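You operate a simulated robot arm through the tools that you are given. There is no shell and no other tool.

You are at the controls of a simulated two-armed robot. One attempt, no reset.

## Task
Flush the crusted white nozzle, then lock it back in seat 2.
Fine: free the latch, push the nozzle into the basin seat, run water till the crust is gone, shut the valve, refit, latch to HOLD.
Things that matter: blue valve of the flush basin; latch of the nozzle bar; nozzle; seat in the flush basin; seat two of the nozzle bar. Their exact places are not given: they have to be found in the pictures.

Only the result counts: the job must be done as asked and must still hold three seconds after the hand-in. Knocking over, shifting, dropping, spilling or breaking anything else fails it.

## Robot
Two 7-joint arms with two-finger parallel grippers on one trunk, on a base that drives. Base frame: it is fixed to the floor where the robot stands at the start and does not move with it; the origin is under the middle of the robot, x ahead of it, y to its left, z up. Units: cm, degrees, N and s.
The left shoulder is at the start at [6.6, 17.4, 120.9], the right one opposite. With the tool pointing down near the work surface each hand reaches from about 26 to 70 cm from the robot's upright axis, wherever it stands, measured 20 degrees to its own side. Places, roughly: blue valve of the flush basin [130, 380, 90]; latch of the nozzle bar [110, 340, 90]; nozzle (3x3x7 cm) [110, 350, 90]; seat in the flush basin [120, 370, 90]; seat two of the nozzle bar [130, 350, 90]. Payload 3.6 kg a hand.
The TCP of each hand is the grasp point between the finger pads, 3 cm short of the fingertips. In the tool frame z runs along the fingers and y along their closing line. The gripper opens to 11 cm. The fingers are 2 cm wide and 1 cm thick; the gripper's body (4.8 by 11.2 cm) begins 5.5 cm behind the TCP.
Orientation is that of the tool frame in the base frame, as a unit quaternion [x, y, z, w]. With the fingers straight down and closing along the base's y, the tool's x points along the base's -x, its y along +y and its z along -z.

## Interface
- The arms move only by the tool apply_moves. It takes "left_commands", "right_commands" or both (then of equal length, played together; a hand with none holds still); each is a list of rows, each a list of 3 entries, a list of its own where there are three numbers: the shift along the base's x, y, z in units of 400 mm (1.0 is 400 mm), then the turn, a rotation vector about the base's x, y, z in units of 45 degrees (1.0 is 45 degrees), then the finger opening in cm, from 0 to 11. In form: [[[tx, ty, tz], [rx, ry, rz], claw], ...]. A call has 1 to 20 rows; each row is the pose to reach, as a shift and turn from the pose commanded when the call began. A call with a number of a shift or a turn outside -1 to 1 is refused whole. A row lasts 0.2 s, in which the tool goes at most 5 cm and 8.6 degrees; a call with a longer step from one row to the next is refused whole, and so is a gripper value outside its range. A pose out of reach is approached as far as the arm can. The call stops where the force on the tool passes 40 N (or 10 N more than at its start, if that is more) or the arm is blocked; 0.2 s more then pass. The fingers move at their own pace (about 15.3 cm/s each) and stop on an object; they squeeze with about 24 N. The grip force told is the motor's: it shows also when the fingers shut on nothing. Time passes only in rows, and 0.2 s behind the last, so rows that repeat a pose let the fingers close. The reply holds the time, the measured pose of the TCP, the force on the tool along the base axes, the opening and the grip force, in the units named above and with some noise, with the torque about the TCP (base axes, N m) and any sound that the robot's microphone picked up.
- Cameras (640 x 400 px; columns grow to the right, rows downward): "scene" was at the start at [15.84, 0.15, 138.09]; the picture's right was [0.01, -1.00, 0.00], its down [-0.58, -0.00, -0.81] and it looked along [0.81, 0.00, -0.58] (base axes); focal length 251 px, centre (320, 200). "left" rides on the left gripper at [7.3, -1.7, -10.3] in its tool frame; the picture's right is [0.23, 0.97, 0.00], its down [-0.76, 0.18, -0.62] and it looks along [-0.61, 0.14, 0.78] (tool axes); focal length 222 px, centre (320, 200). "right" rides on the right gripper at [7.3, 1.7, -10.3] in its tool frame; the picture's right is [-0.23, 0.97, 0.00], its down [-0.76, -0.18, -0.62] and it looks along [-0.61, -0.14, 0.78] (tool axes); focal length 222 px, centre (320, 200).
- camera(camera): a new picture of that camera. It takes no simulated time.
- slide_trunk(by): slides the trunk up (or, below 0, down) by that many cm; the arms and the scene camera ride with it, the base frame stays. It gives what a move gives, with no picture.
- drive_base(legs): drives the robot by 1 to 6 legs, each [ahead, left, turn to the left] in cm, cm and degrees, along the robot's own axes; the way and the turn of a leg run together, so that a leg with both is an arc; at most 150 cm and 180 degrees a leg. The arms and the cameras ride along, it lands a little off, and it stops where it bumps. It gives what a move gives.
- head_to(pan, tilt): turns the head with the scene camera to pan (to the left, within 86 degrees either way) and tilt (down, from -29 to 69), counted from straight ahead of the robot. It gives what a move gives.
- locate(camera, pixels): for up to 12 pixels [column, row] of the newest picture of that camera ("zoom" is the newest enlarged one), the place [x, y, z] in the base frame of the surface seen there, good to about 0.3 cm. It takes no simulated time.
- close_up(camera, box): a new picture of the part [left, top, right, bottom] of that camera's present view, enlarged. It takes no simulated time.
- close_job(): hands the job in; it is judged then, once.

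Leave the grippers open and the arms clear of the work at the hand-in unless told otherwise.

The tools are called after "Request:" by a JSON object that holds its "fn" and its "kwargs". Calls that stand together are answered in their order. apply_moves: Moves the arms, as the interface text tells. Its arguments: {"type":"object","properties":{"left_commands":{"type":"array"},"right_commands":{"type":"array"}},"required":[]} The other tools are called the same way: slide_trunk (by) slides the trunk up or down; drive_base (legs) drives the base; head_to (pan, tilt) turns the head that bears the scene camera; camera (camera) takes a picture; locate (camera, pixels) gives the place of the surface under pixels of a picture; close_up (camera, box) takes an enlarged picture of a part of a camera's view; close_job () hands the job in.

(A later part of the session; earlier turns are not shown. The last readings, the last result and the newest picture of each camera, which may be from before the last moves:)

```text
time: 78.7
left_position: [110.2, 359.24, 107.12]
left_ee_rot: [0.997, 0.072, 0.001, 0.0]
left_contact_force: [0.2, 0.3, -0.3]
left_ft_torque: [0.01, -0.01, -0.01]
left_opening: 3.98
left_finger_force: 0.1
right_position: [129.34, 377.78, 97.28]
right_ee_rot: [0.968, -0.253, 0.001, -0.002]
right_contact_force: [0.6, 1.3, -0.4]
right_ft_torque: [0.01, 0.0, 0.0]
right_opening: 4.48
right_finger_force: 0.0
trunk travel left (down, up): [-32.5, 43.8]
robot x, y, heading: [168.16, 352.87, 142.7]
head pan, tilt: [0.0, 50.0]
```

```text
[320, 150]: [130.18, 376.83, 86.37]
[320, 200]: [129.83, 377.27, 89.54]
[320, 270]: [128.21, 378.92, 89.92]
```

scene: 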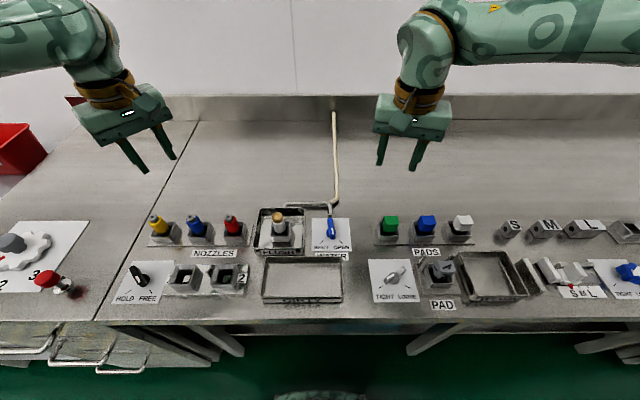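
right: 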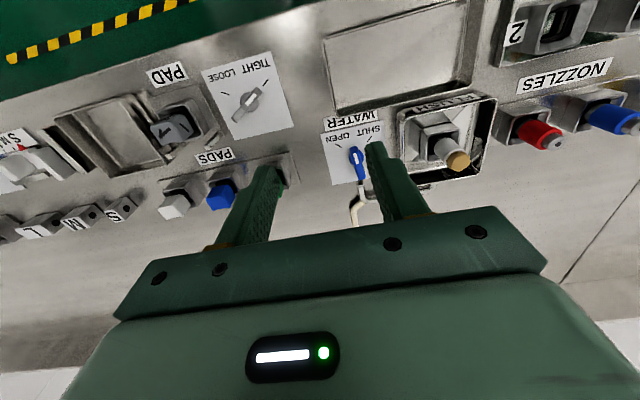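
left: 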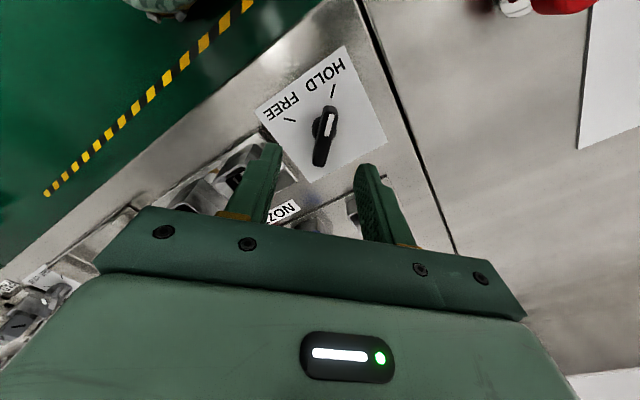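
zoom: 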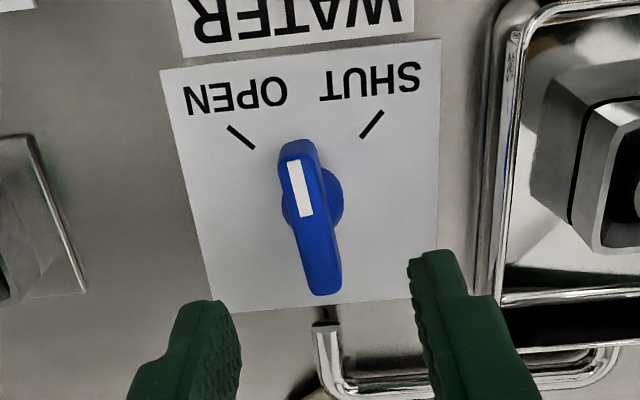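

The disc centre sits about 0.28 cm to the image's left. I'll correct (+0.12,+0.2), go down to z≈91 and grip.

Request:
{"fn": "apply_moves", "kwargs": {"right_commands": [[[0.003, 0.005, -0.05], [0, 0, 0], 4.5], [[0.003, 0.005, -0.1], [0, 0, 0], 4.5], [[0.003, 0.005, -0.157], [0, 0, 0], 4.5], [[0.003, 0.005, -0.157], [0, 0, 0], 2.5], [[0.003, 0.005, -0.157], [0, 0, 0], 0], [[0.003, 0.005, -0.157], [0, 0, 0], 0], [[0.003, 0.005, -0.157], [0, 0, 0], 0]]}}

Request:
{"fn": "close_up", "kwargs": {"camera": "scene", "box": [230, 190, 350, 270]}}

```text
time: 80.3
left_position: [110.24, 359.2, 107.15]
left_ee_rot: [0.997, 0.071, 0.0, 0.0]
left_contact_force: [0.5, -0.3, -0.6]
left_ft_torque: [0.0, 0.02, 0.02]
left_opening: 4.02
left_finger_force: 0.1
right_position: [129.43, 378.13, 90.99]
right_ee_rot: [0.968, -0.253, 0.001, -0.001]
right_contact_force: [0.1, 0.6, -5.5]
right_ft_torque: [0.45, 1.2, -0.02]
right_opening: 1.19
right_finger_force: 45.1
trunk travel left (down, up): [-32.5, 43.8]
robot x, y, heading: [168.14, 352.67, 142.8]
head pan, tilt: [0.0, 50.0]
```

```text
5.00 times, centred on (290, 230) of scene
```

zoom: 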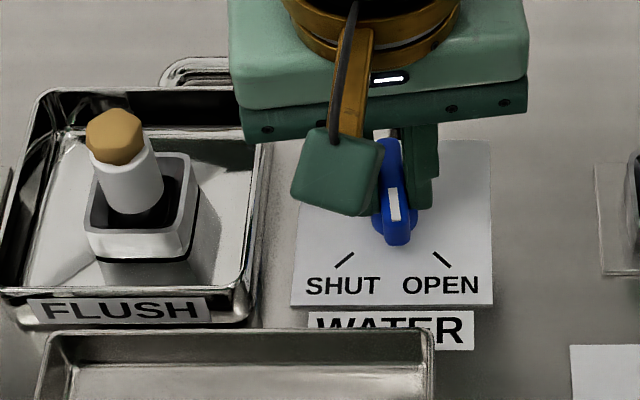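

A clean grip with no side force. I'll turn +37.6° to OPEN.

Request:
{"fn": "apply_moves", "kwargs": {"right_commands": [[[0, 0, 0], [0, 0, 0.17], 0], [[0, 0, 0], [0, 0, 0.34], 0], [[0, 0, 0], [0, 0, 0.5], 0], [[0, 0, 0], [0, 0, 0.67], 0], [[0, 0, 0], [0, 0, 0.835], 0], [[0, 0, 0], [0, 0, 0.835], 0]]}}

Request:
{"fn": "close_up", "kwargs": {"camera": "scene", "box": [230, 190, 350, 270]}}

```text
time: 81.7
left_position: [110.03, 359.35, 107.16]
left_ee_rot: [0.997, 0.072, 0.0, 0.0]
left_contact_force: [-0.5, -1.5, 0.7]
left_ft_torque: [-0.01, 0.01, 0.04]
left_opening: 3.98
left_finger_force: 0.0
right_position: [129.38, 378.17, 90.85]
right_ee_rot: [0.997, 0.072, 0.0, -0.001]
right_contact_force: [-4.8, 6.1, 7.1]
right_ft_torque: [0.15, -1.1, -0.07]
right_opening: 1.15
right_finger_force: 45.3
trunk travel left (down, up): [-32.5, 43.8]
robot x, y, heading: [167.96, 352.64, 142.8]
head pan, tilt: [0.0, 50.0]
```

```text
5.00 times, centred on (290, 230) of scene
```

zoom: 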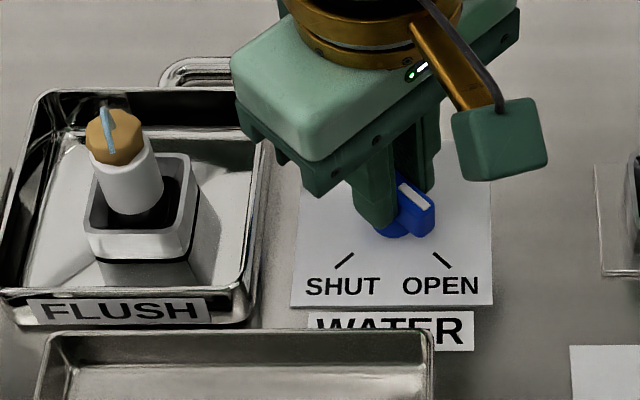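

The valve is at OPEN and water spurts from the nozzle tip at (108,130). I'll hold still while it flushes and look again.

Request:
{"fn": "apply_moves", "kwargs": {"right_commands": [[[0, 0, 0], [0, 0, 0], 0], [[0, 0, 0], [0, 0, 0], 0], [[0, 0, 0], [0, 0, 0], 0], [[0, 0, 0], [0, 0, 0], 0], [[0, 0, 0], [0, 0, 0], 0], [[0, 0, 0], [0, 0, 0], 0], [[0, 0, 0], [0, 0, 0], 0], [[0, 0, 0], [0, 0, 0], 0], [[0, 0, 0], [0, 0, 0], 0], [[0, 0, 0], [0, 0, 0], 0]]}}

Request:
{"fn": "close_up", "kwargs": {"camera": "scene", "box": [230, 190, 350, 270]}}

```text
time: 83.9
left_position: [110.07, 359.22, 107.09]
left_ee_rot: [0.997, 0.072, 0.0, 0.0]
left_contact_force: [0.1, 0.0, 0.1]
left_ft_torque: [-0.02, 0.0, -0.01]
left_opening: 3.99
left_finger_force: 0.0
right_position: [129.41, 378.16, 90.86]
right_ee_rot: [0.997, 0.072, 0.001, -0.001]
right_contact_force: [-6.5, 9.5, 13.8]
right_ft_torque: [0.13, -0.23, -0.07]
right_opening: 1.17
right_finger_force: 45.4
trunk travel left (down, up): [-32.5, 43.8]
robot x, y, heading: [168.42, 352.97, 142.6]
head pan, tilt: [0.0, 50.0]
```

```text
5.00 times, centred on (290, 230) of scene
```

zoom: 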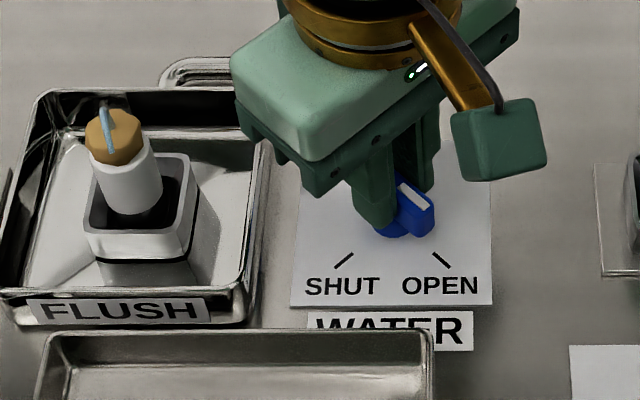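

The crust seems to be shrinking a little. I'll wait 4 s more.

Request:
{"fn": "apply_moves", "kwargs": {"right_commands": [[[0, 0, 0], [0, 0, 0], 0], [[0, 0, 0], [0, 0, 0], 0], [[0, 0, 0], [0, 0, 0], 0], [[0, 0, 0], [0, 0, 0], 0], [[0, 0, 0], [0, 0, 0], 0], [[0, 0, 0], [0, 0, 0], 0], [[0, 0, 0], [0, 0, 0], 0], [[0, 0, 0], [0, 0, 0], 0], [[0, 0, 0], [0, 0, 0], 0], [[0, 0, 0], [0, 0, 0], 0], [[0, 0, 0], [0, 0, 0], 0], [[0, 0, 0], [0, 0, 0], 0], [[0, 0, 0], [0, 0, 0], 0], [[0, 0, 0], [0, 0, 0], 0], [[0, 0, 0], [0, 0, 0], 0], [[0, 0, 0], [0, 0, 0], 0], [[0, 0, 0], [0, 0, 0], 0], [[0, 0, 0], [0, 0, 0], 0], [[0, 0, 0], [0, 0, 0], 0], [[0, 0, 0], [0, 0, 0], 0]]}}

Request:
{"fn": "close_up", "kwargs": {"camera": "scene", "box": [230, 190, 350, 270]}}

```text
time: 88.1
left_position: [110.28, 359.35, 107.22]
left_ee_rot: [0.997, 0.072, 0.0, 0.0]
left_contact_force: [-1.0, 0.2, 0.7]
left_ft_torque: [-0.03, -0.01, 0.02]
left_opening: 4.02
left_finger_force: 0.0
right_position: [129.39, 378.19, 90.94]
right_ee_rot: [0.997, 0.072, 0.001, 0.0]
right_contact_force: [-11.6, 12.4, 19.0]
right_ft_torque: [0.1, 0.31, -0.07]
right_opening: 1.17
right_finger_force: 45.2
trunk travel left (down, up): [-32.5, 43.8]
robot x, y, heading: [167.93, 352.99, 142.7]
head pan, tilt: [0.0, 50.0]
```

```text
5.00 times, centred on (290, 230) of scene
```

zoom: 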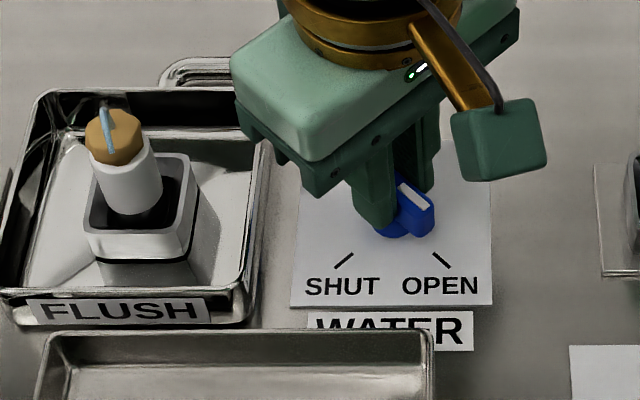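

The crust shows little change yet and the grip forces creep up. I'll open the fingers to relax (the valve should stay), keep waiting, and look closely at the tip.

Request:
{"fn": "apply_moves", "kwargs": {"right_commands": [[[0, 0, 0], [0, 0, 0], 2.5], [[0, 0, 0], [0, 0, 0], 3.5], [[0, 0, 0], [0, 0, 0], 3.5], [[0, 0, 0], [0, 0, 0], 3.5], [[0, 0, 0], [0, 0, 0], 3.5], [[0, 0, 0], [0, 0, 0], 3.5], [[0, 0, 0], [0, 0, 0], 3.5], [[0, 0, 0], [0, 0, 0], 3.5], [[0, 0, 0], [0, 0, 0], 3.5], [[0, 0, 0], [0, 0, 0], 3.5], [[0, 0, 0], [0, 0, 0], 3.5], [[0, 0, 0], [0, 0, 0], 3.5], [[0, 0, 0], [0, 0, 0], 3.5], [[0, 0, 0], [0, 0, 0], 3.5], [[0, 0, 0], [0, 0, 0], 3.5], [[0, 0, 0], [0, 0, 0], 3.5], [[0, 0, 0], [0, 0, 0], 3.5], [[0, 0, 0], [0, 0, 0], 3.5], [[0, 0, 0], [0, 0, 0], 3.5], [[0, 0, 0], [0, 0, 0], 3.5]]}}

Request:
{"fn": "close_up", "kwargs": {"camera": "scene", "box": [230, 200, 290, 250]}}

Request:
{"fn": "close_up", "kwargs": {"camera": "scene", "box": [280, 200, 340, 250]}}

```text
time: 92.3
left_position: [110.15, 359.2, 107.06]
left_ee_rot: [0.997, 0.072, -0.001, 0.0]
left_contact_force: [0.2, -1.1, -0.6]
left_ft_torque: [0.03, -0.02, 0.0]
left_opening: 4.0
left_finger_force: 0.0
right_position: [129.41, 378.1, 90.94]
right_ee_rot: [0.997, 0.071, 0.001, -0.001]
right_contact_force: [0.0, -1.0, -0.1]
right_ft_torque: [-0.01, 0.01, 0.02]
right_opening: 3.48
right_finger_force: 0.1
trunk travel left (down, up): [-32.5, 43.8]
robot x, y, heading: [168.16, 352.88, 142.9]
head pan, tilt: [0.0, 50.0]
```

```text
8.00 times, centred on (260, 225) of scene
```

zoom: 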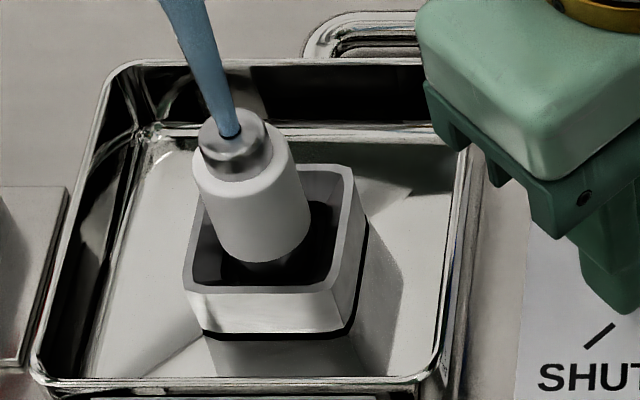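

```text
8.00 times, centred on (310, 225) of scene
```

zoom: 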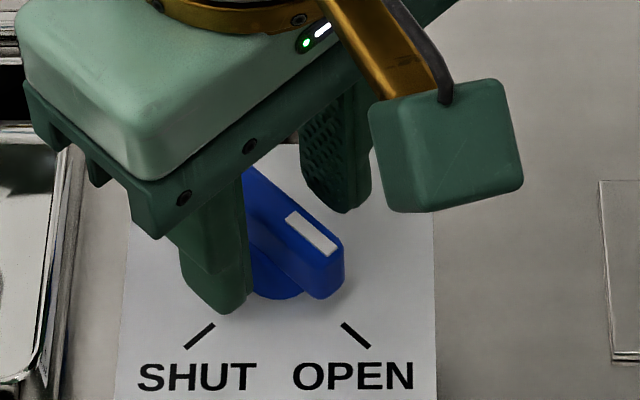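

The crust is gone and a strong jet comes out. Now to shut it: I'll grip the bar and turn −45° first.

Request:
{"fn": "apply_moves", "kwargs": {"right_commands": [[[0, 0, 0], [0, 0, 0], 1], [[0, 0, 0], [0, 0, 0], 0], [[0, 0, 0], [0, 0, 0], 0], [[0, 0, 0], [0, 0, -0.17], 0], [[0, 0, 0], [0, 0, -0.34], 0], [[0, 0, 0], [0, 0, -0.51], 0], [[0, 0, 0], [0, 0, -0.68], 0], [[0, 0, 0], [0, 0, -0.85], 0], [[0, 0, 0], [0, 0, -1.0], 0]]}}

```text
time: 94.3
left_position: [110.13, 359.27, 107.19]
left_ee_rot: [0.997, 0.072, 0.0, 0.0]
left_contact_force: [-0.8, -0.8, 0.5]
left_ft_torque: [-0.01, 0.02, 0.03]
left_opening: 4.0
left_finger_force: 0.2
right_position: [129.41, 378.0, 90.87]
right_ee_rot: [0.949, -0.316, 0.001, 0.0]
right_contact_force: [-2.2, 0.3, 0.7]
right_ft_torque: [-0.16, 0.25, 0.03]
right_opening: 1.16
right_finger_force: 45.3
trunk travel left (down, up): [-32.5, 43.8]
robot x, y, heading: [168.4, 353.1, 142.7]
head pan, tilt: [0.0, 50.0]
```

Halfway with low forces. I'll turn −45° more to SHUT.

Request:
{"fn": "apply_moves", "kwargs": {"right_commands": [[[0, 0, 0], [0, 0, -0.17], 0], [[0, 0, 0], [0, 0, -0.34], 0], [[0, 0, 0], [0, 0, -0.51], 0], [[0, 0, 0], [0, 0, -0.68], 0], [[0, 0, 0], [0, 0, -0.85], 0], [[0, 0, 0], [0, 0, -1.0], 0], [[0, 0, 0], [0, 0, -1.0], 0]]}}

Request:
{"fn": "close_up", "kwargs": {"camera": "scene", "box": [230, 190, 350, 270]}}

```text
time: 95.9
left_position: [110.09, 359.23, 107.1]
left_ee_rot: [0.997, 0.072, 0.001, 0.0]
left_contact_force: [-0.1, -0.3, 0.2]
left_ft_torque: [-0.01, 0.01, -0.01]
left_opening: 4.0
left_finger_force: 0.1
right_position: [129.24, 377.99, 90.9]
right_ee_rot: [0.756, -0.654, 0.001, 0.0]
right_contact_force: [-12.8, -3.0, 1.5]
right_ft_torque: [-0.19, 0.57, 0.03]
right_opening: 1.14
right_finger_force: 44.7
trunk travel left (down, up): [-32.5, 43.8]
robot x, y, heading: [168.23, 352.78, 142.7]
head pan, tilt: [0.0, 50.0]
```

```text
5.00 times, centred on (290, 230) of scene
```

zoom: 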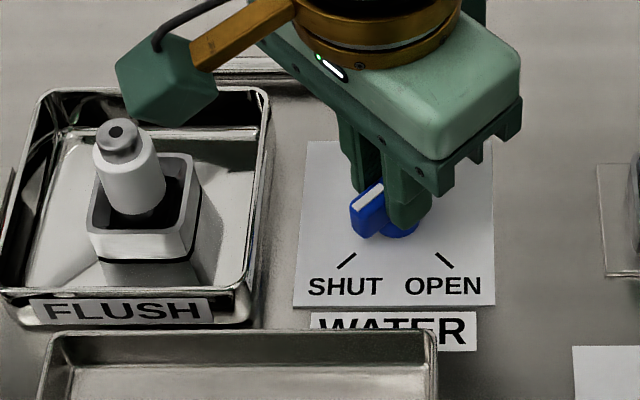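

The water has stopped and the white end points at SHUT. I'll release, lift straight up 14 cm, and take a look.

Request:
{"fn": "apply_moves", "kwargs": {"right_commands": [[[0, 0, 0], [0, 0, 0], 2.5], [[0, 0, 0], [0, 0, 0], 4], [[0, 0, 0.04], [0, 0, 0], 4.5], [[0, 0, 0.14], [0, 0, 0], 4.5], [[0, 0, 0.24], [0, 0, 0], 4.5], [[0, 0, 0.34], [0, 0, 0], 4.5]]}}

Request:
{"fn": "camera", "kwargs": {"camera": "scene"}}

Request:
{"fn": "close_up", "kwargs": {"camera": "scene", "box": [230, 190, 350, 270]}}

```text
time: 97.3
left_position: [110.36, 359.12, 107.13]
left_ee_rot: [0.997, 0.071, 0.001, -0.001]
left_contact_force: [0.5, 0.6, -0.2]
left_ft_torque: [0.02, 0.02, 0.05]
left_opening: 4.02
left_finger_force: 0.0
right_position: [129.44, 377.84, 104.5]
right_ee_rot: [0.756, -0.655, 0.002, 0.0]
right_contact_force: [-0.7, -0.6, 0.3]
right_ft_torque: [0.01, 0.01, 0.04]
right_opening: 4.5
right_finger_force: 0.0
trunk travel left (down, up): [-32.5, 43.8]
robot x, y, heading: [168.44, 353.05, 142.7]
head pan, tilt: [0.0, 50.0]
```

```text
taken
```

scene: 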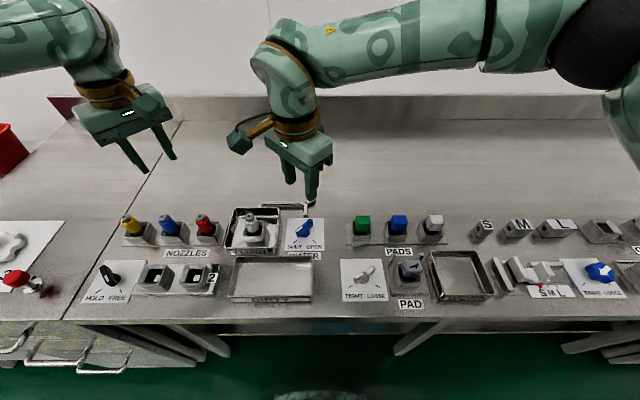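

```text
5.00 times, centred on (290, 230) of scene
```

zoom: 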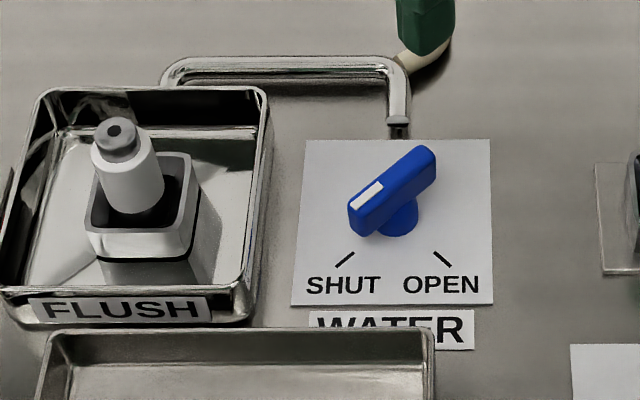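

Valve is SHUT, and the nozzle is clean with a bare metal tip. I'll bring the right hand back to neutral yaw, then drive back to the first stance (−15 ahead, 24 left), where both the nozzle and latch moves worked.

Request:
{"fn": "apply_moves", "kwargs": {"right_commands": [[[0, 0, 0.03], [0, 0, 0.167], 5], [[0, 0, 0.05], [0, 0, 0.333], 6], [[0, 0, 0.05], [0, 0, 0.5], 6], [[0, 0, 0.05], [0, 0, 0.667], 6], [[0, 0, 0.05], [0, 0, 0.833], 6], [[0, 0, 0.05], [0, 0, 1.0], 6]]}}

Request:
{"fn": "drive_base", "kwargs": {"legs": [[-14, 0, 0], [0, 24, 0]]}}

Request:
{"fn": "camera", "kwargs": {"camera": "scene"}}

```text
time: 98.7
left_position: [110.23, 359.29, 107.08]
left_ee_rot: [0.997, 0.071, 0.0, 0.0]
left_contact_force: [-1.3, 0.8, -0.1]
left_ft_torque: [-0.01, 0.01, 0.0]
left_opening: 4.01
left_finger_force: 0.1
right_position: [129.45, 378.02, 106.46]
right_ee_rot: [0.949, -0.315, 0.001, -0.001]
right_contact_force: [-0.1, -0.3, 0.0]
right_ft_torque: [0.01, 0.03, 0.0]
right_opening: 6.02
right_finger_force: 0.0
trunk travel left (down, up): [-32.5, 43.8]
robot x, y, heading: [168.15, 352.9, 142.7]
head pan, tilt: [0.0, 50.0]
```

```text
time: 101.4
left_position: [106.68, 331.26, 107.17]
left_ee_rot: [0.997, 0.072, -0.001, -0.001]
left_contact_force: [-0.7, -0.6, 0.0]
left_ft_torque: [-0.02, -0.02, -0.03]
left_opening: 4.03
left_finger_force: 0.1
right_position: [125.81, 349.98, 106.64]
right_ee_rot: [0.949, -0.315, 0.001, -0.001]
right_contact_force: [0.9, -0.5, -0.1]
right_ft_torque: [0.01, -0.01, 0.0]
right_opening: 6.01
right_finger_force: 0.1
trunk travel left (down, up): [-32.5, 43.8]
robot x, y, heading: [164.25, 325.15, 142.6]
head pan, tilt: [0.0, 50.0]
```

```text
taken
```

scene: 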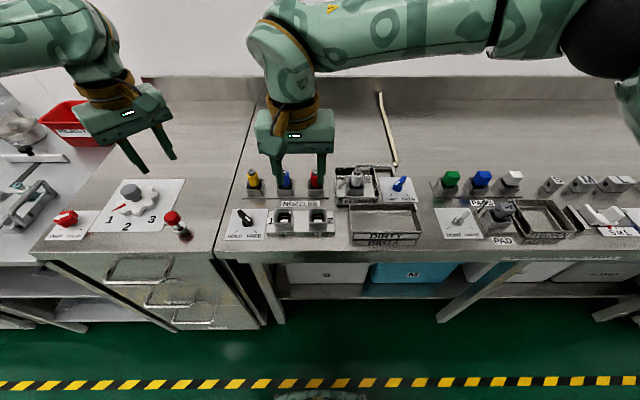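

Back at the first stance. I'll move the right hand over the flushed nozzle at [122.6,368.75], at z≈101.

Request:
{"fn": "apply_moves", "kwargs": {"right_commands": [[[-0.02, 0.117, 0], [0, 0, 0], 6], [[-0.04, 0.234, 0], [0, 0, 0], 6], [[-0.06, 0.351, 0], [0, 0, 0], 6], [[-0.08, 0.469, 0], [0, 0, 0], 6], [[-0.08, 0.469, -0.1], [0, 0, 0], 6], [[-0.08, 0.469, -0.13], [0, 0, 0], 6], [[-0.08, 0.469, -0.13], [0, 0, 0], 6]]}}

Request:
{"fn": "camera", "kwargs": {"camera": "right"}}

Request:
{"fn": "close_up", "kwargs": {"camera": "right", "box": [220, 50, 420, 200]}}

```text
time: 103.0
left_position: [106.65, 331.39, 107.06]
left_ee_rot: [0.997, 0.071, 0.0, 0.0]
left_contact_force: [-0.1, 0.2, 0.0]
left_ft_torque: [-0.02, 0.02, 0.0]
left_opening: 4.01
left_finger_force: 0.0
right_position: [122.74, 368.72, 101.23]
right_ee_rot: [0.949, -0.316, 0.002, -0.002]
right_contact_force: [0.0, 0.2, -0.5]
right_ft_torque: [0.01, -0.01, -0.05]
right_opening: 6.01
right_finger_force: 0.0
trunk travel left (down, up): [-32.5, 43.8]
robot x, y, heading: [164.68, 325.45, 142.9]
head pan, tilt: [0.0, 50.0]
```

```text
taken
```

right: 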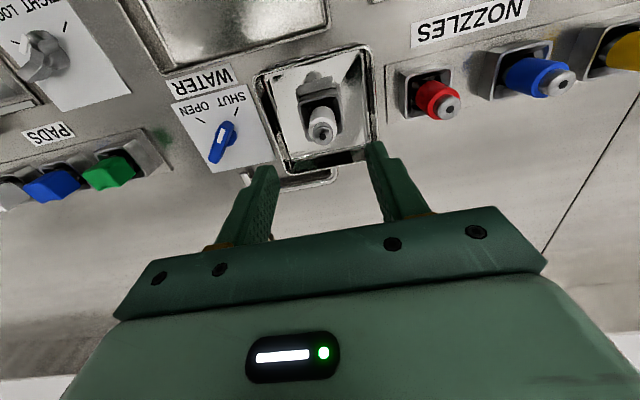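

```text
2.67 times, centred on (320, 125) of right
```

zoom: 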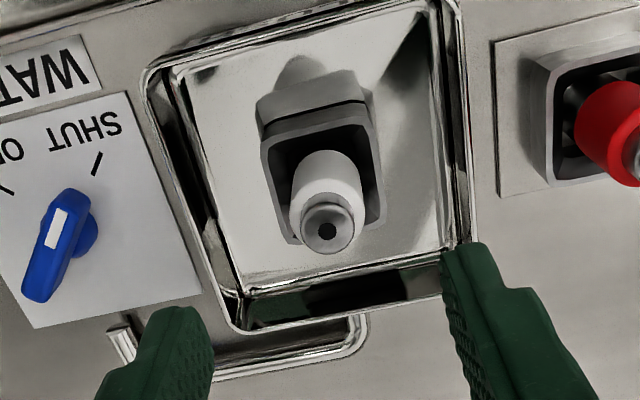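

The tip hole shows at (322.6,137) against an expected (320.4,137.6), so I'm about 2 mm off along the bar direction. I'll correct (−0.1,−0.12), go down to z≈92.2, and grip.

Request:
{"fn": "apply_moves", "kwargs": {"right_commands": [[[-0.0025, -0.003, -0.08], [0, 0, 0], 6], [[-0.0025, -0.003, -0.16], [0, 0, 0], 6], [[-0.0025, -0.003, -0.226], [0, 0, 0], 6], [[-0.0025, -0.003, -0.226], [0, 0, 0], 4], [[-0.0025, -0.003, -0.226], [0, 0, 0], 2], [[-0.0025, -0.003, -0.226], [0, 0, 0], 1.5], [[-0.0025, -0.003, -0.226], [0, 0, 0], 1.5]]}}

Request:
{"fn": "close_up", "kwargs": {"camera": "scene", "box": [310, 140, 410, 220]}}

```text
time: 104.6
left_position: [106.59, 331.47, 107.13]
left_ee_rot: [0.997, 0.071, 0.0, 0.0]
left_contact_force: [0.2, -0.2, -0.8]
left_ft_torque: [-0.02, 0.0, 0.0]
left_opening: 3.98
left_finger_force: 0.0
right_position: [122.6, 368.8, 92.21]
right_ee_rot: [0.949, -0.314, 0.002, -0.002]
right_contact_force: [-2.9, -1.6, -2.1]
right_ft_torque: [-0.11, 0.11, 0.01]
right_opening: 2.49
right_finger_force: 24.1
trunk travel left (down, up): [-32.5, 43.8]
robot x, y, heading: [164.7, 325.05, 143.0]
head pan, tilt: [0.0, 50.0]
```

```text
5.00 times, centred on (360, 180) of scene
```

zoom: 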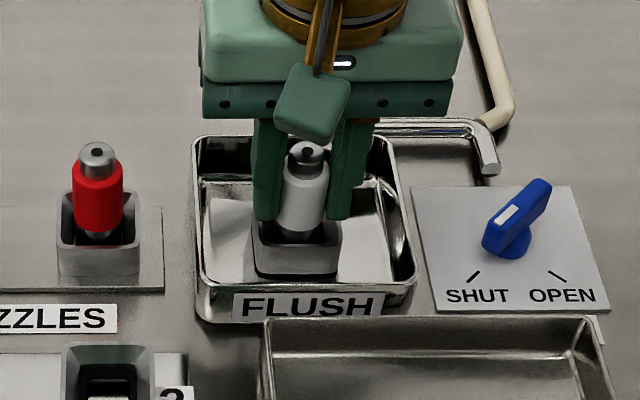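

Gripped at 2.49 with little force. I'll lift 9 cm straight, cross to seat 2 (+2.6,−14.65), and come down to z≈98.5 above it.

Request:
{"fn": "apply_moves", "kwargs": {"right_commands": [[[0, 0, 0.025], [0, 0, 0], 1.5], [[0, 0, 0.06], [0, 0, 0], 1.5], [[0, 0, 0.14], [0, 0, 0], 1.5], [[0, 0, 0.225], [0, 0, 0], 1.5], [[0.016, -0.0916, 0.225], [0, 0, 0], 1.5], [[0.0325, -0.183, 0.225], [0, 0, 0], 1.5], [[0.049, -0.275, 0.225], [0, 0, 0], 1.5], [[0.065, -0.366, 0.225], [0, 0, 0], 1.5], [[0.065, -0.366, 0.155], [0, 0, 0], 1.5], [[0.065, -0.366, 0.155], [0, 0, 0], 1.5]]}}

Request:
{"fn": "close_up", "kwargs": {"camera": "right", "box": [250, 60, 390, 170]}}

Request:
{"fn": "close_up", "kwargs": {"camera": "scene", "box": [270, 150, 390, 240]}}

```text
time: 106.8
left_position: [106.59, 331.35, 107.19]
left_ee_rot: [0.997, 0.072, 0.0, 0.0]
left_contact_force: [0.3, -0.6, 0.1]
left_ft_torque: [0.02, 0.0, 0.02]
left_opening: 3.99
left_finger_force: 0.1
right_position: [125.27, 354.13, 98.5]
right_ee_rot: [0.949, -0.315, 0.001, -0.001]
right_contact_force: [-0.1, -0.5, -0.2]
right_ft_torque: [0.04, 0.01, 0.01]
right_opening: 2.49
right_finger_force: 23.9
trunk travel left (down, up): [-32.5, 43.8]
robot x, y, heading: [164.65, 325.16, 142.6]
head pan, tilt: [0.0, 50.0]
```

```text
3.64 times, centred on (320, 115) of right
```

zoom: 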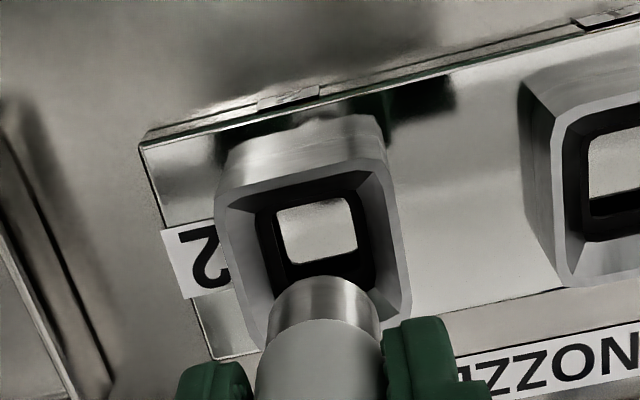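

```text
4.44 times, centred on (330, 195) of scene
```

zoom: 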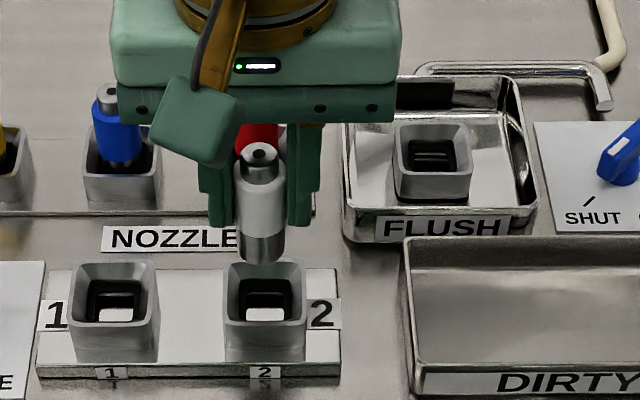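

The alignment matches what worked at the basin. I'll go down to about 93.3, then in 1 mm steps until contact.

Request:
{"fn": "apply_moves", "kwargs": {"right_commands": [[[0.001, 0.0012, -0.05], [0, 0, 0], 1.5], [[0.001, 0.0012, -0.08], [0, 0, 0], 1.5], [[0.001, 0.0012, -0.1], [0, 0, 0], 1.5], [[0.001, 0.0012, -0.12], [0, 0, 0], 1.5], [[0.001, 0.0012, -0.13], [0, 0, 0], 1.5], [[0.001, 0.0012, -0.1325], [0, 0, 0], 1.5], [[0.001, 0.0012, -0.135], [0, 0, 0], 1.5], [[0.001, 0.0012, -0.1375], [0, 0, 0], 1.5], [[0.001, 0.0012, -0.1375], [0, 0, 0], 1.5]]}}

Request:
{"fn": "close_up", "kwargs": {"camera": "scene", "box": [270, 150, 390, 240]}}

```text
time: 108.8
left_position: [106.72, 331.32, 107.23]
left_ee_rot: [0.997, 0.072, 0.0, 0.0]
left_contact_force: [1.4, 0.8, -0.2]
left_ft_torque: [-0.03, -0.02, -0.02]
left_opening: 3.98
left_finger_force: 0.1
right_position: [125.36, 354.09, 93.11]
right_ee_rot: [0.949, -0.315, 0.001, -0.001]
right_contact_force: [0.1, 0.6, 7.3]
right_ft_torque: [0.01, -0.05, -0.02]
right_opening: 2.5
right_finger_force: 23.6
trunk travel left (down, up): [-32.5, 43.8]
robot x, y, heading: [164.19, 324.5, 142.5]
head pan, tilt: [0.0, 50.0]
```

```text
4.44 times, centred on (330, 195) of scene
```

zoom: 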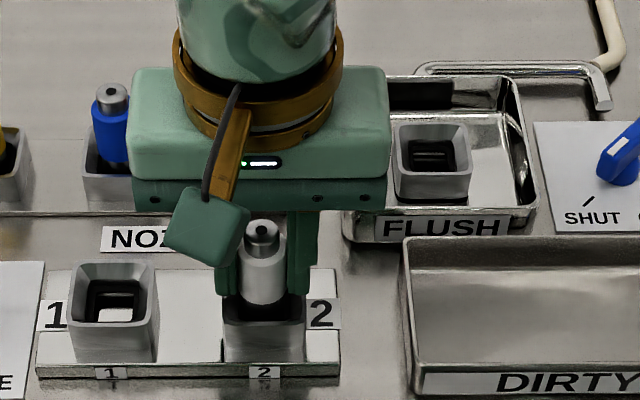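

Contact starts at 7 N, at z=93.1, about where it should bottom. I'll press 3 mm more to be sure it's fully home.

Request:
{"fn": "apply_moves", "kwargs": {"right_commands": [[[0, 0, -0.0025], [0, 0, 0], 1.5], [[0, 0, -0.005], [0, 0, 0], 1.5], [[0, 0, -0.0075], [0, 0, 0], 1.5], [[0, 0, -0.0075], [0, 0, 0], 1.5]]}}

```text
time: 109.8
left_position: [106.61, 331.36, 107.1]
left_ee_rot: [0.997, 0.072, -0.001, 0.0]
left_contact_force: [0.4, 0.3, 0.3]
left_ft_torque: [0.0, -0.03, 0.01]
left_opening: 3.99
left_finger_force: 0.1
right_position: [125.3, 354.07, 92.76]
right_ee_rot: [0.949, -0.315, 0.001, -0.002]
right_contact_force: [-1.4, 1.7, 18.3]
right_ft_torque: [0.11, 0.09, -0.02]
right_opening: 2.48
right_finger_force: 24.5
trunk travel left (down, up): [-32.5, 43.8]
robot x, y, heading: [164.48, 324.83, 143.0]
head pan, tilt: [0.0, 50.0]
```

Request:
{"fn": "apply_moves", "kwargs": {"right_commands": [[[0, 0, -0.0025], [0, 0, 0], 1.5], [[0, 0, -0.005], [0, 0, 0], 1.5], [[0, 0, -0.005], [0, 0, 0], 1.5]]}}

Request:
{"fn": "close_up", "kwargs": {"camera": "scene", "box": [290, 180, 350, 240]}}

```text
time: 110.6
left_position: [106.73, 331.24, 107.13]
left_ee_rot: [0.997, 0.071, 0.0, 0.0]
left_contact_force: [0.1, 0.2, -0.3]
left_ft_torque: [0.02, 0.02, 0.0]
left_opening: 4.03
left_finger_force: 0.0
right_position: [125.34, 354.13, 92.58]
right_ee_rot: [0.949, -0.316, 0.0, -0.001]
right_contact_force: [-2.0, 1.6, 18.1]
right_ft_torque: [0.07, 0.12, 0.01]
right_opening: 2.5
right_finger_force: 24.0
trunk travel left (down, up): [-32.5, 43.8]
robot x, y, heading: [165.14, 325.04, 142.6]
head pan, tilt: [0.0, 50.0]
```

```text
6.67 times, centred on (320, 210) of scene
```

zoom: 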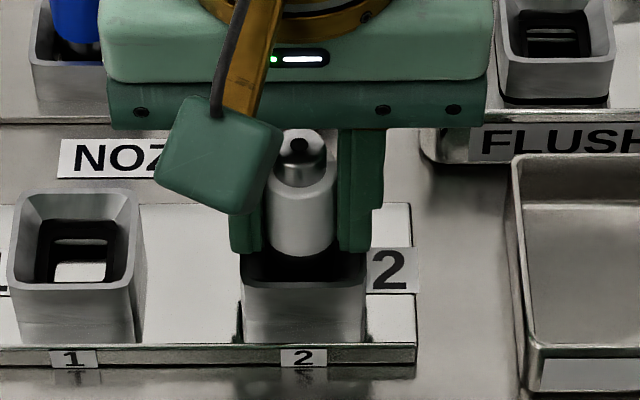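

The force is steady at 18 N while the pads slide down, so the nozzle is on its stop. I'll release, lift away and inspect.

Request:
{"fn": "apply_moves", "kwargs": {"right_commands": [[[0, 0, 0.008], [0, 0, 0], 1.5], [[0, 0, 0.008], [0, 0, 0], 3.5], [[0, 0, 0.008], [0, 0, 0], 5], [[0, 0, 0.05], [0, 0, 0], 5.5], [[0, 0, 0.15], [0, 0, 0], 6], [[0, 0, 0.25], [0, 0, 0], 6], [[0, 0, 0.35], [0, 0, 0], 6]]}}

Request:
{"fn": "close_up", "kwargs": {"camera": "scene", "box": [220, 180, 340, 240]}}

Request:
{"fn": "close_up", "kwargs": {"camera": "right", "box": [250, 60, 390, 170]}}

```text
time: 112.2
left_position: [106.75, 331.24, 107.15]
left_ee_rot: [0.997, 0.071, -0.001, 0.0]
left_contact_force: [0.4, 0.0, 0.1]
left_ft_torque: [-0.01, 0.03, 0.0]
left_opening: 4.0
left_finger_force: 0.1
right_position: [125.38, 354.15, 106.5]
right_ee_rot: [0.949, -0.314, 0.003, -0.001]
right_contact_force: [-0.3, 0.6, -0.1]
right_ft_torque: [-0.01, -0.02, 0.01]
right_opening: 6.0
right_finger_force: 0.0
trunk travel left (down, up): [-32.5, 43.8]
robot x, y, heading: [164.81, 324.93, 142.9]
head pan, tilt: [0.0, 50.0]
```

```text
5.33 times, centred on (280, 210) of scene
```

zoom: 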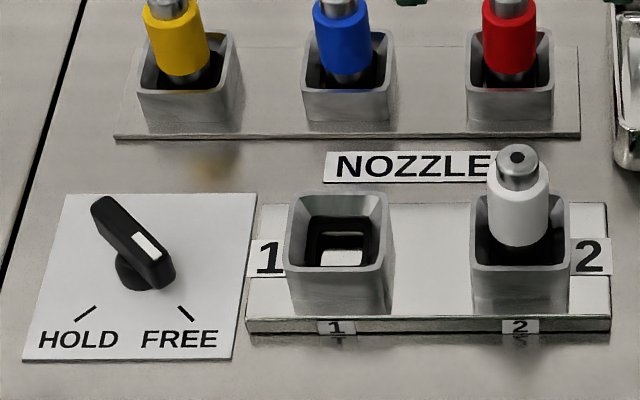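

```text
3.64 times, centred on (320, 115) of right
```

zoom: 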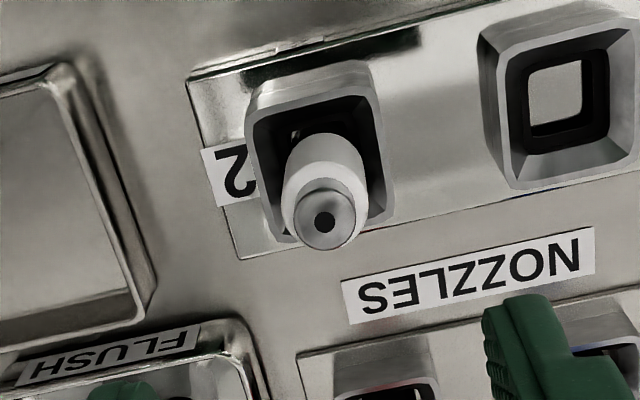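

I'll verify seating height by comparing the tip and rim with the neighbouring seated nozzles.

Request:
{"fn": "close_up", "kwargs": {"camera": "scene", "box": [270, 155, 350, 240]}}

```text
4.71 times, centred on (310, 198) of scene
```

zoom: 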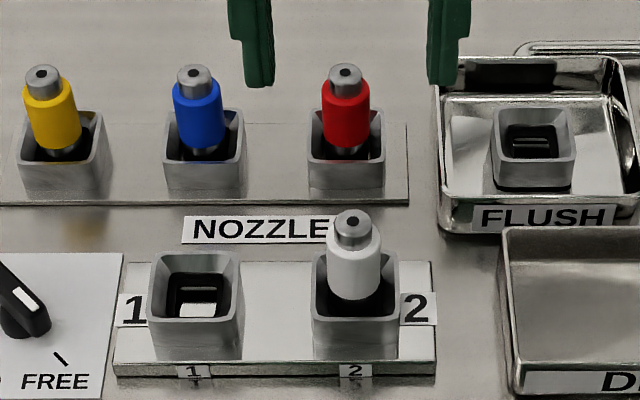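

Request:
{"fn": "locate", "kwargs": {"camera": "zoom", "pixels": [[345, 68], [345, 85], [345, 110], [385, 160], [308, 158], [351, 216], [353, 235], [355, 270], [318, 310], [395, 316], [355, 315], [345, 160]]}}

```text
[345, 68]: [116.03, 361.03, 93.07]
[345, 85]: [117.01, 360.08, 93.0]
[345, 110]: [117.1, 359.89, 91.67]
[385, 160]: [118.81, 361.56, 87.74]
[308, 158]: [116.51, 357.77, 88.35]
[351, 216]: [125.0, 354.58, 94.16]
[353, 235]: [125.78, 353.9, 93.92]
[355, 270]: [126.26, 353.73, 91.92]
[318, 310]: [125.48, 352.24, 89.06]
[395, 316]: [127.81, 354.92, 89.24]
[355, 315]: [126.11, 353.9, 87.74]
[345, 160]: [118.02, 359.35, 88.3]
```

Red's tip is 4.75 cm above its rim and white's is 5.0 cm above, equal within error. To be certain, I'll press gently on the tip with closed fingers: go down to TCP z≈97.6, then in small steps.

Request:
{"fn": "apply_moves", "kwargs": {"right_commands": [[[0, 0, -0.08], [0, 0, 0], 3], [[0, 0, -0.16], [0, 0, 0], 0], [[0, 0, -0.2], [0, 0, 0], 0], [[0, 0, -0.22], [0, 0, 0], 0], [[0, 0, -0.2225], [0, 0, 0], 0]]}}

Request:
{"fn": "apply_moves", "kwargs": {"right_commands": [[[0, 0, -0.0025], [0, 0, 0], 0], [[0, 0, -0.005], [0, 0, 0], 0], [[0, 0, -0.0075], [0, 0, 0], 0], [[0, 0, -0.01], [0, 0, 0], 0]]}}

Request:
{"fn": "close_up", "kwargs": {"camera": "scene", "box": [270, 155, 350, 240]}}

```text
time: 113.4
left_position: [106.67, 331.24, 107.15]
left_ee_rot: [0.997, 0.071, -0.001, 0.0]
left_contact_force: [-1.6, 1.1, 0.0]
left_ft_torque: [-0.02, -0.02, 0.02]
left_opening: 3.98
left_finger_force: 0.1
right_position: [125.21, 354.09, 97.46]
right_ee_rot: [0.949, -0.315, 0.001, -0.001]
right_contact_force: [-0.7, -1.0, 0.3]
right_ft_torque: [0.03, -0.04, -0.01]
right_opening: 0.01
right_finger_force: 24.2
trunk travel left (down, up): [-32.5, 43.8]
robot x, y, heading: [164.73, 324.87, 142.7]
head pan, tilt: [0.0, 50.0]
```

```text
time: 114.4
left_position: [106.67, 331.33, 107.19]
left_ee_rot: [0.997, 0.071, 0.0, 0.0]
left_contact_force: [-0.4, -0.5, -0.6]
left_ft_torque: [0.0, 0.04, 0.03]
left_opening: 4.03
left_finger_force: 0.3
right_position: [125.28, 354.2, 97.16]
right_ee_rot: [0.949, -0.315, 0.001, -0.002]
right_contact_force: [-1.2, -0.3, 0.9]
right_ft_torque: [-0.02, 0.01, 0.02]
right_opening: 0.0
right_finger_force: 23.8
trunk travel left (down, up): [-32.5, 43.8]
robot x, y, heading: [164.67, 325.26, 142.8]
head pan, tilt: [0.0, 50.0]
```

```text
4.71 times, centred on (310, 198) of scene
```

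zoom: 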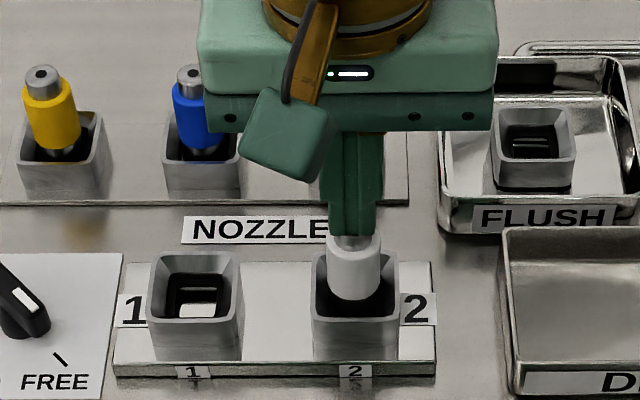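

The tips sit just above the nozzle tip with no contact yet. I'll step down further, 1 mm at a time.

Request:
{"fn": "apply_moves", "kwargs": {"right_commands": [[[0, 0, -0.0025], [0, 0, 0], 0], [[0, 0, -0.005], [0, 0, 0], 0], [[0, 0, -0.0075], [0, 0, 0], 0], [[0, 0, -0.01], [0, 0, 0], 0]]}}

```text
time: 115.4
left_position: [106.7, 331.19, 107.28]
left_ee_rot: [0.997, 0.072, -0.002, 0.001]
left_contact_force: [0.4, 0.0, 0.4]
left_ft_torque: [0.04, 0.03, -0.01]
left_opening: 4.02
left_finger_force: 0.0
right_position: [125.28, 354.1, 97.03]
right_ee_rot: [0.949, -0.316, -0.002, -0.001]
right_contact_force: [-1.4, 1.8, 22.9]
right_ft_torque: [0.11, 0.11, 0.04]
right_opening: 0.02
right_finger_force: 23.8
trunk travel left (down, up): [-32.5, 43.8]
robot x, y, heading: [164.71, 324.79, 142.5]
head pan, tilt: [0.0, 50.0]
```

22.9 N and it stays rigid, so the nozzle is fully home. I'll lift the right hand and move it aside to the right, fingers open.

Request:
{"fn": "apply_moves", "kwargs": {"right_commands": [[[0, 0, 0.05], [0, 0, 0], 0], [[0, 0, 0.15], [0, 0, 0], 2], [[0, 0, 0.25], [0, 0, 0], 4], [[0, 0, 0.3], [0, 0, 0], 6], [[0.09, 0.03, 0.3], [0, 0, 0], 6], [[0.18, 0.06, 0.3], [0, 0, 0], 6], [[0.27, 0.09, 0.3], [0, 0, 0], 6], [[0.36, 0.12, 0.3], [0, 0, 0], 6], [[0.45, 0.15, 0.3], [0, 0, 0], 6]]}}

Request:
{"fn": "close_up", "kwargs": {"camera": "scene", "box": [220, 180, 340, 240]}}

Request:
{"fn": "locate", "kwargs": {"camera": "zoom", "pixels": [[95, 205], [125, 225], [160, 265], [105, 200], [75, 320], [95, 307], [180, 307], [193, 320], [138, 285]]}}

```text
time: 117.4
left_position: [106.8, 331.46, 107.23]
left_ee_rot: [0.997, 0.071, -0.001, 0.001]
left_contact_force: [0.0, 0.7, 0.2]
left_ft_torque: [0.03, 0.0, 0.02]
left_opening: 4.03
left_finger_force: 0.0
right_position: [143.47, 360.2, 108.85]
right_ee_rot: [0.949, -0.314, 0.001, 0.0]
right_contact_force: [-1.2, 0.1, -0.1]
right_ft_torque: [0.01, 0.03, 0.02]
right_opening: 5.97
right_finger_force: 0.0
trunk travel left (down, up): [-32.5, 43.8]
robot x, y, heading: [164.76, 324.77, 142.5]
head pan, tilt: [0.0, 50.0]
```

```text
5.33 times, centred on (280, 210) of scene
```

zoom: 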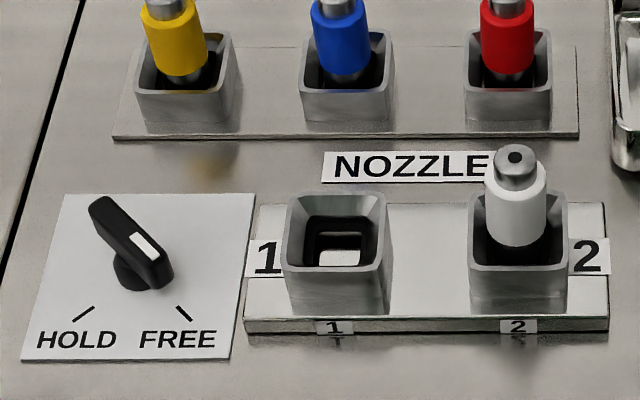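

```text
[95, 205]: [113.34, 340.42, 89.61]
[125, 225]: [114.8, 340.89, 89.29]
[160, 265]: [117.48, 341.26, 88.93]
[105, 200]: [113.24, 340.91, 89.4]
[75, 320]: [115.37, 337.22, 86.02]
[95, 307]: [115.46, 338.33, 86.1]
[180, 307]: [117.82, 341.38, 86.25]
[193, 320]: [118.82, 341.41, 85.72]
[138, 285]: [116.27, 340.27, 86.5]
```

The latch is still at FREE, and the left hand already has the right yaw (8.2°). I'll move it over the pivot at [115.0,340.8], z≈97, and check with the left camera.

Request:
{"fn": "apply_moves", "kwargs": {"left_commands": [[[0.069, 0.079, 0], [0, 0, 0], 4.5], [[0.138, 0.158, 0], [0, 0, 0], 4.5], [[0.206, 0.2375, 0], [0, 0, 0], 4.5], [[0.206, 0.2375, -0.12], [0, 0, 0], 4.5], [[0.206, 0.2375, -0.24], [0, 0, 0], 4.5], [[0.206, 0.2375, -0.25], [0, 0, 0], 4.5]]}}

Request:
{"fn": "close_up", "kwargs": {"camera": "left", "box": [220, 50, 420, 200]}}

```text
time: 118.8
left_position: [114.92, 340.83, 97.26]
left_ee_rot: [0.997, 0.072, 0.0, 0.0]
left_contact_force: [-0.4, 0.1, -0.7]
left_ft_torque: [-0.02, -0.04, 0.01]
left_opening: 4.48
left_finger_force: 0.0
right_position: [143.4, 360.15, 108.69]
right_ee_rot: [0.949, -0.315, 0.001, -0.002]
right_contact_force: [0.1, 1.0, 0.2]
right_ft_torque: [-0.01, -0.03, -0.03]
right_opening: 5.98
right_finger_force: 0.0
trunk travel left (down, up): [-32.5, 43.8]
robot x, y, heading: [165.12, 324.85, 142.7]
head pan, tilt: [0.0, 50.0]
```

```text
2.67 times, centred on (320, 125) of left
```

zoom: 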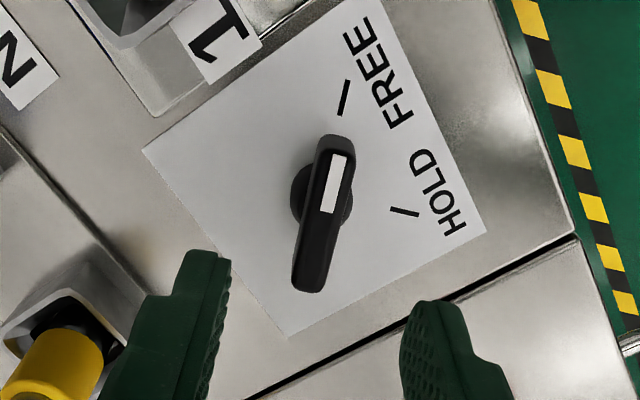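

Aligned: the disc is at (320,123). I'll go down to z≈91.05, as before, and grip.

Request:
{"fn": "apply_moves", "kwargs": {"left_commands": [[[0, 0, -0.05], [0, 0, 0], 4], [[0, 0, -0.1], [0, 0, 0], 4], [[0, 0, -0.155], [0, 0, 0], 4], [[0, 0, -0.155], [0, 0, 0], 2], [[0, 0, -0.155], [0, 0, 0], 0], [[0, 0, -0.155], [0, 0, 0], 0], [[0, 0, -0.155], [0, 0, 0], 0]]}}

```text
time: 120.4
left_position: [114.96, 340.77, 90.99]
left_ee_rot: [0.997, 0.072, -0.001, 0.0]
left_contact_force: [0.7, -3.8, -3.6]
left_ft_torque: [-0.18, 0.92, -0.07]
left_opening: 1.16
left_finger_force: 44.9
right_position: [143.28, 360.17, 108.73]
right_ee_rot: [0.949, -0.314, 0.001, -0.001]
right_contact_force: [1.4, -0.9, 0.7]
right_ft_torque: [0.04, 0.0, 0.03]
right_opening: 6.01
right_finger_force: 0.0
trunk travel left (down, up): [-32.5, 43.8]
robot x, y, heading: [164.65, 324.96, 142.5]
head pan, tilt: [0.0, 50.0]
```

A good grip with low forces. I'll turn −45° toward HOLD.

Request:
{"fn": "apply_moves", "kwargs": {"left_commands": [[[0, 0, 0], [0, 0, -0.17], 0], [[0, 0, 0], [0, 0, -0.34], 0], [[0, 0, 0], [0, 0, -0.51], 0], [[0, 0, 0], [0, 0, -0.68], 0], [[0, 0, 0], [0, 0, -0.85], 0], [[0, 0, 0], [0, 0, -1.0], 0]]}}

Request:
{"fn": "apply_moves", "kwargs": {"left_commands": [[[0, 0, 0], [0, 0, -0.17], 0], [[0, 0, 0], [0, 0, -0.34], 0], [[0, 0, 0], [0, 0, -0.51], 0], [[0, 0, 0], [0, 0, -0.68], 0], [[0, 0, 0], [0, 0, -0.85], 0], [[0, 0, 0], [0, 0, -1.0], 0], [[0, 0, 0], [0, 0, -1.0], 0]]}}

Request:
{"fn": "close_up", "kwargs": {"camera": "scene", "box": [220, 160, 340, 240]}}

```text
time: 121.8
left_position: [115.04, 340.72, 90.92]
left_ee_rot: [0.949, -0.317, 0.001, 0.0]
left_contact_force: [5.6, -5.6, -11.6]
left_ft_torque: [0.51, 0.64, -0.02]
left_opening: 1.16
left_finger_force: 45.1
right_position: [143.38, 360.2, 108.65]
right_ee_rot: [0.949, -0.315, 0.001, -0.002]
right_contact_force: [-0.1, -0.6, 0.4]
right_ft_torque: [0.02, 0.02, 0.01]
right_opening: 6.01
right_finger_force: 0.1
trunk travel left (down, up): [-32.5, 43.8]
robot x, y, heading: [164.39, 324.77, 142.7]
head pan, tilt: [0.0, 50.0]
```

```text
time: 123.4
left_position: [114.96, 340.74, 90.89]
left_ee_rot: [0.755, -0.656, 0.0, -0.001]
left_contact_force: [9.8, -4.7, -12.3]
left_ft_torque: [-1.24, -0.22, 0.04]
left_opening: 1.19
left_finger_force: 45.0
right_position: [143.37, 360.26, 108.78]
right_ee_rot: [0.949, -0.316, 0.001, -0.002]
right_contact_force: [-0.2, 0.2, 1.1]
right_ft_torque: [0.02, -0.02, 0.03]
right_opening: 6.0
right_finger_force: 0.1
trunk travel left (down, up): [-32.5, 43.8]
robot x, y, heading: [164.64, 324.89, 142.7]
head pan, tilt: [0.0, 50.0]
```

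```text
5.00 times, centred on (280, 200) of scene
```

zoom: 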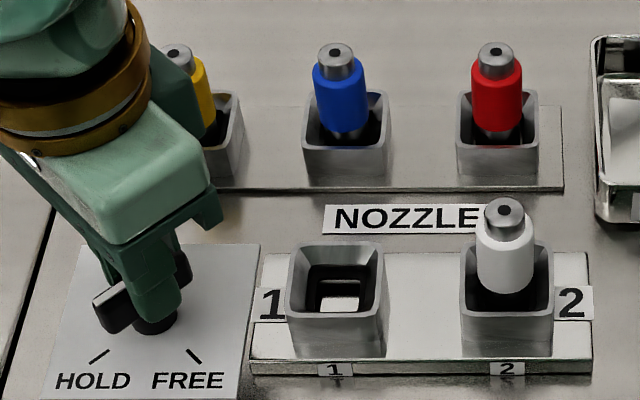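

The latch is at HOLD (heading −82°). I'll release, lift straight up, and move the left hand clear to the left.

Request:
{"fn": "apply_moves", "kwargs": {"left_commands": [[[0, 0, 0], [0, 0, 0], 2.5], [[0, 0, 0], [0, 0, 0], 4], [[0, 0, 0.04], [0, 0, 0], 4], [[0, 0, 0.14], [0, 0, 0], 4], [[0, 0, 0.24], [0, 0, 0], 4], [[0, 0, 0.34], [0, 0, 0], 6], [[0, 0, 0.4], [0, 0, 0.1], 8], [[-0.06, -0.08, 0.4], [0, 0, 0.25], 11], [[-0.12, -0.16, 0.4], [0, 0, 0.4], 11], [[-0.18, -0.24, 0.4], [0, 0, 0.55], 11], [[-0.18, -0.24, 0.4], [0, 0, 0.7], 11]]}}

Request:
{"fn": "camera", "kwargs": {"camera": "scene"}}

Request:
{"fn": "close_up", "kwargs": {"camera": "scene", "box": [220, 160, 340, 240]}}

Request:
{"fn": "close_up", "kwargs": {"camera": "scene", "box": [320, 150, 440, 230]}}

```text
time: 125.8
left_position: [107.74, 331.28, 107.03]
left_ee_rot: [0.906, -0.424, 0.0, -0.001]
left_contact_force: [-0.3, -0.2, -0.5]
left_ft_torque: [0.02, -0.02, 0.01]
left_opening: 10.99
left_finger_force: 0.0
right_position: [143.32, 360.21, 108.71]
right_ee_rot: [0.949, -0.315, 0.001, 0.0]
right_contact_force: [0.4, 0.2, -1.1]
right_ft_torque: [0.03, -0.02, -0.01]
right_opening: 6.02
right_finger_force: 0.1
trunk travel left (down, up): [-32.5, 43.8]
robot x, y, heading: [164.57, 325.13, 142.6]
head pan, tilt: [0.0, 50.0]
```

```text
taken
```

scene: 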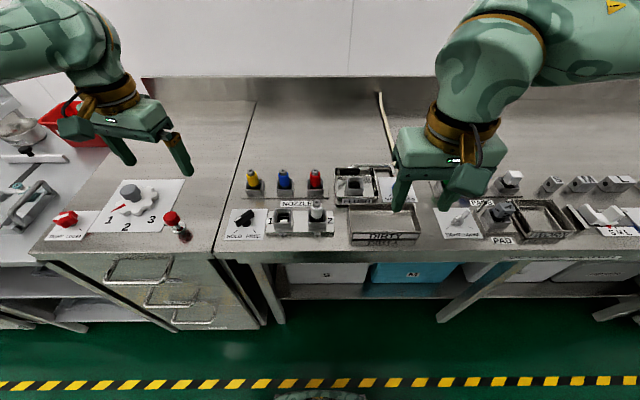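

```text
5.00 times, centred on (280, 200) of scene
```

zoom: 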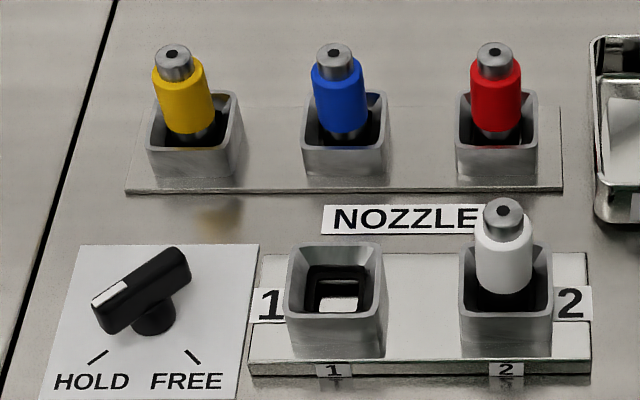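

```text
5.00 times, centred on (380, 190) of scene
```

zoom: 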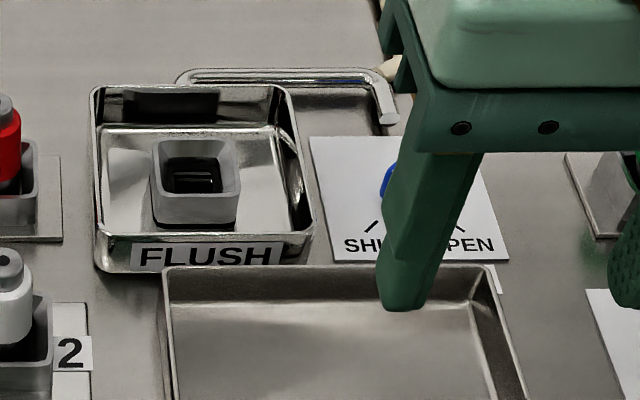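

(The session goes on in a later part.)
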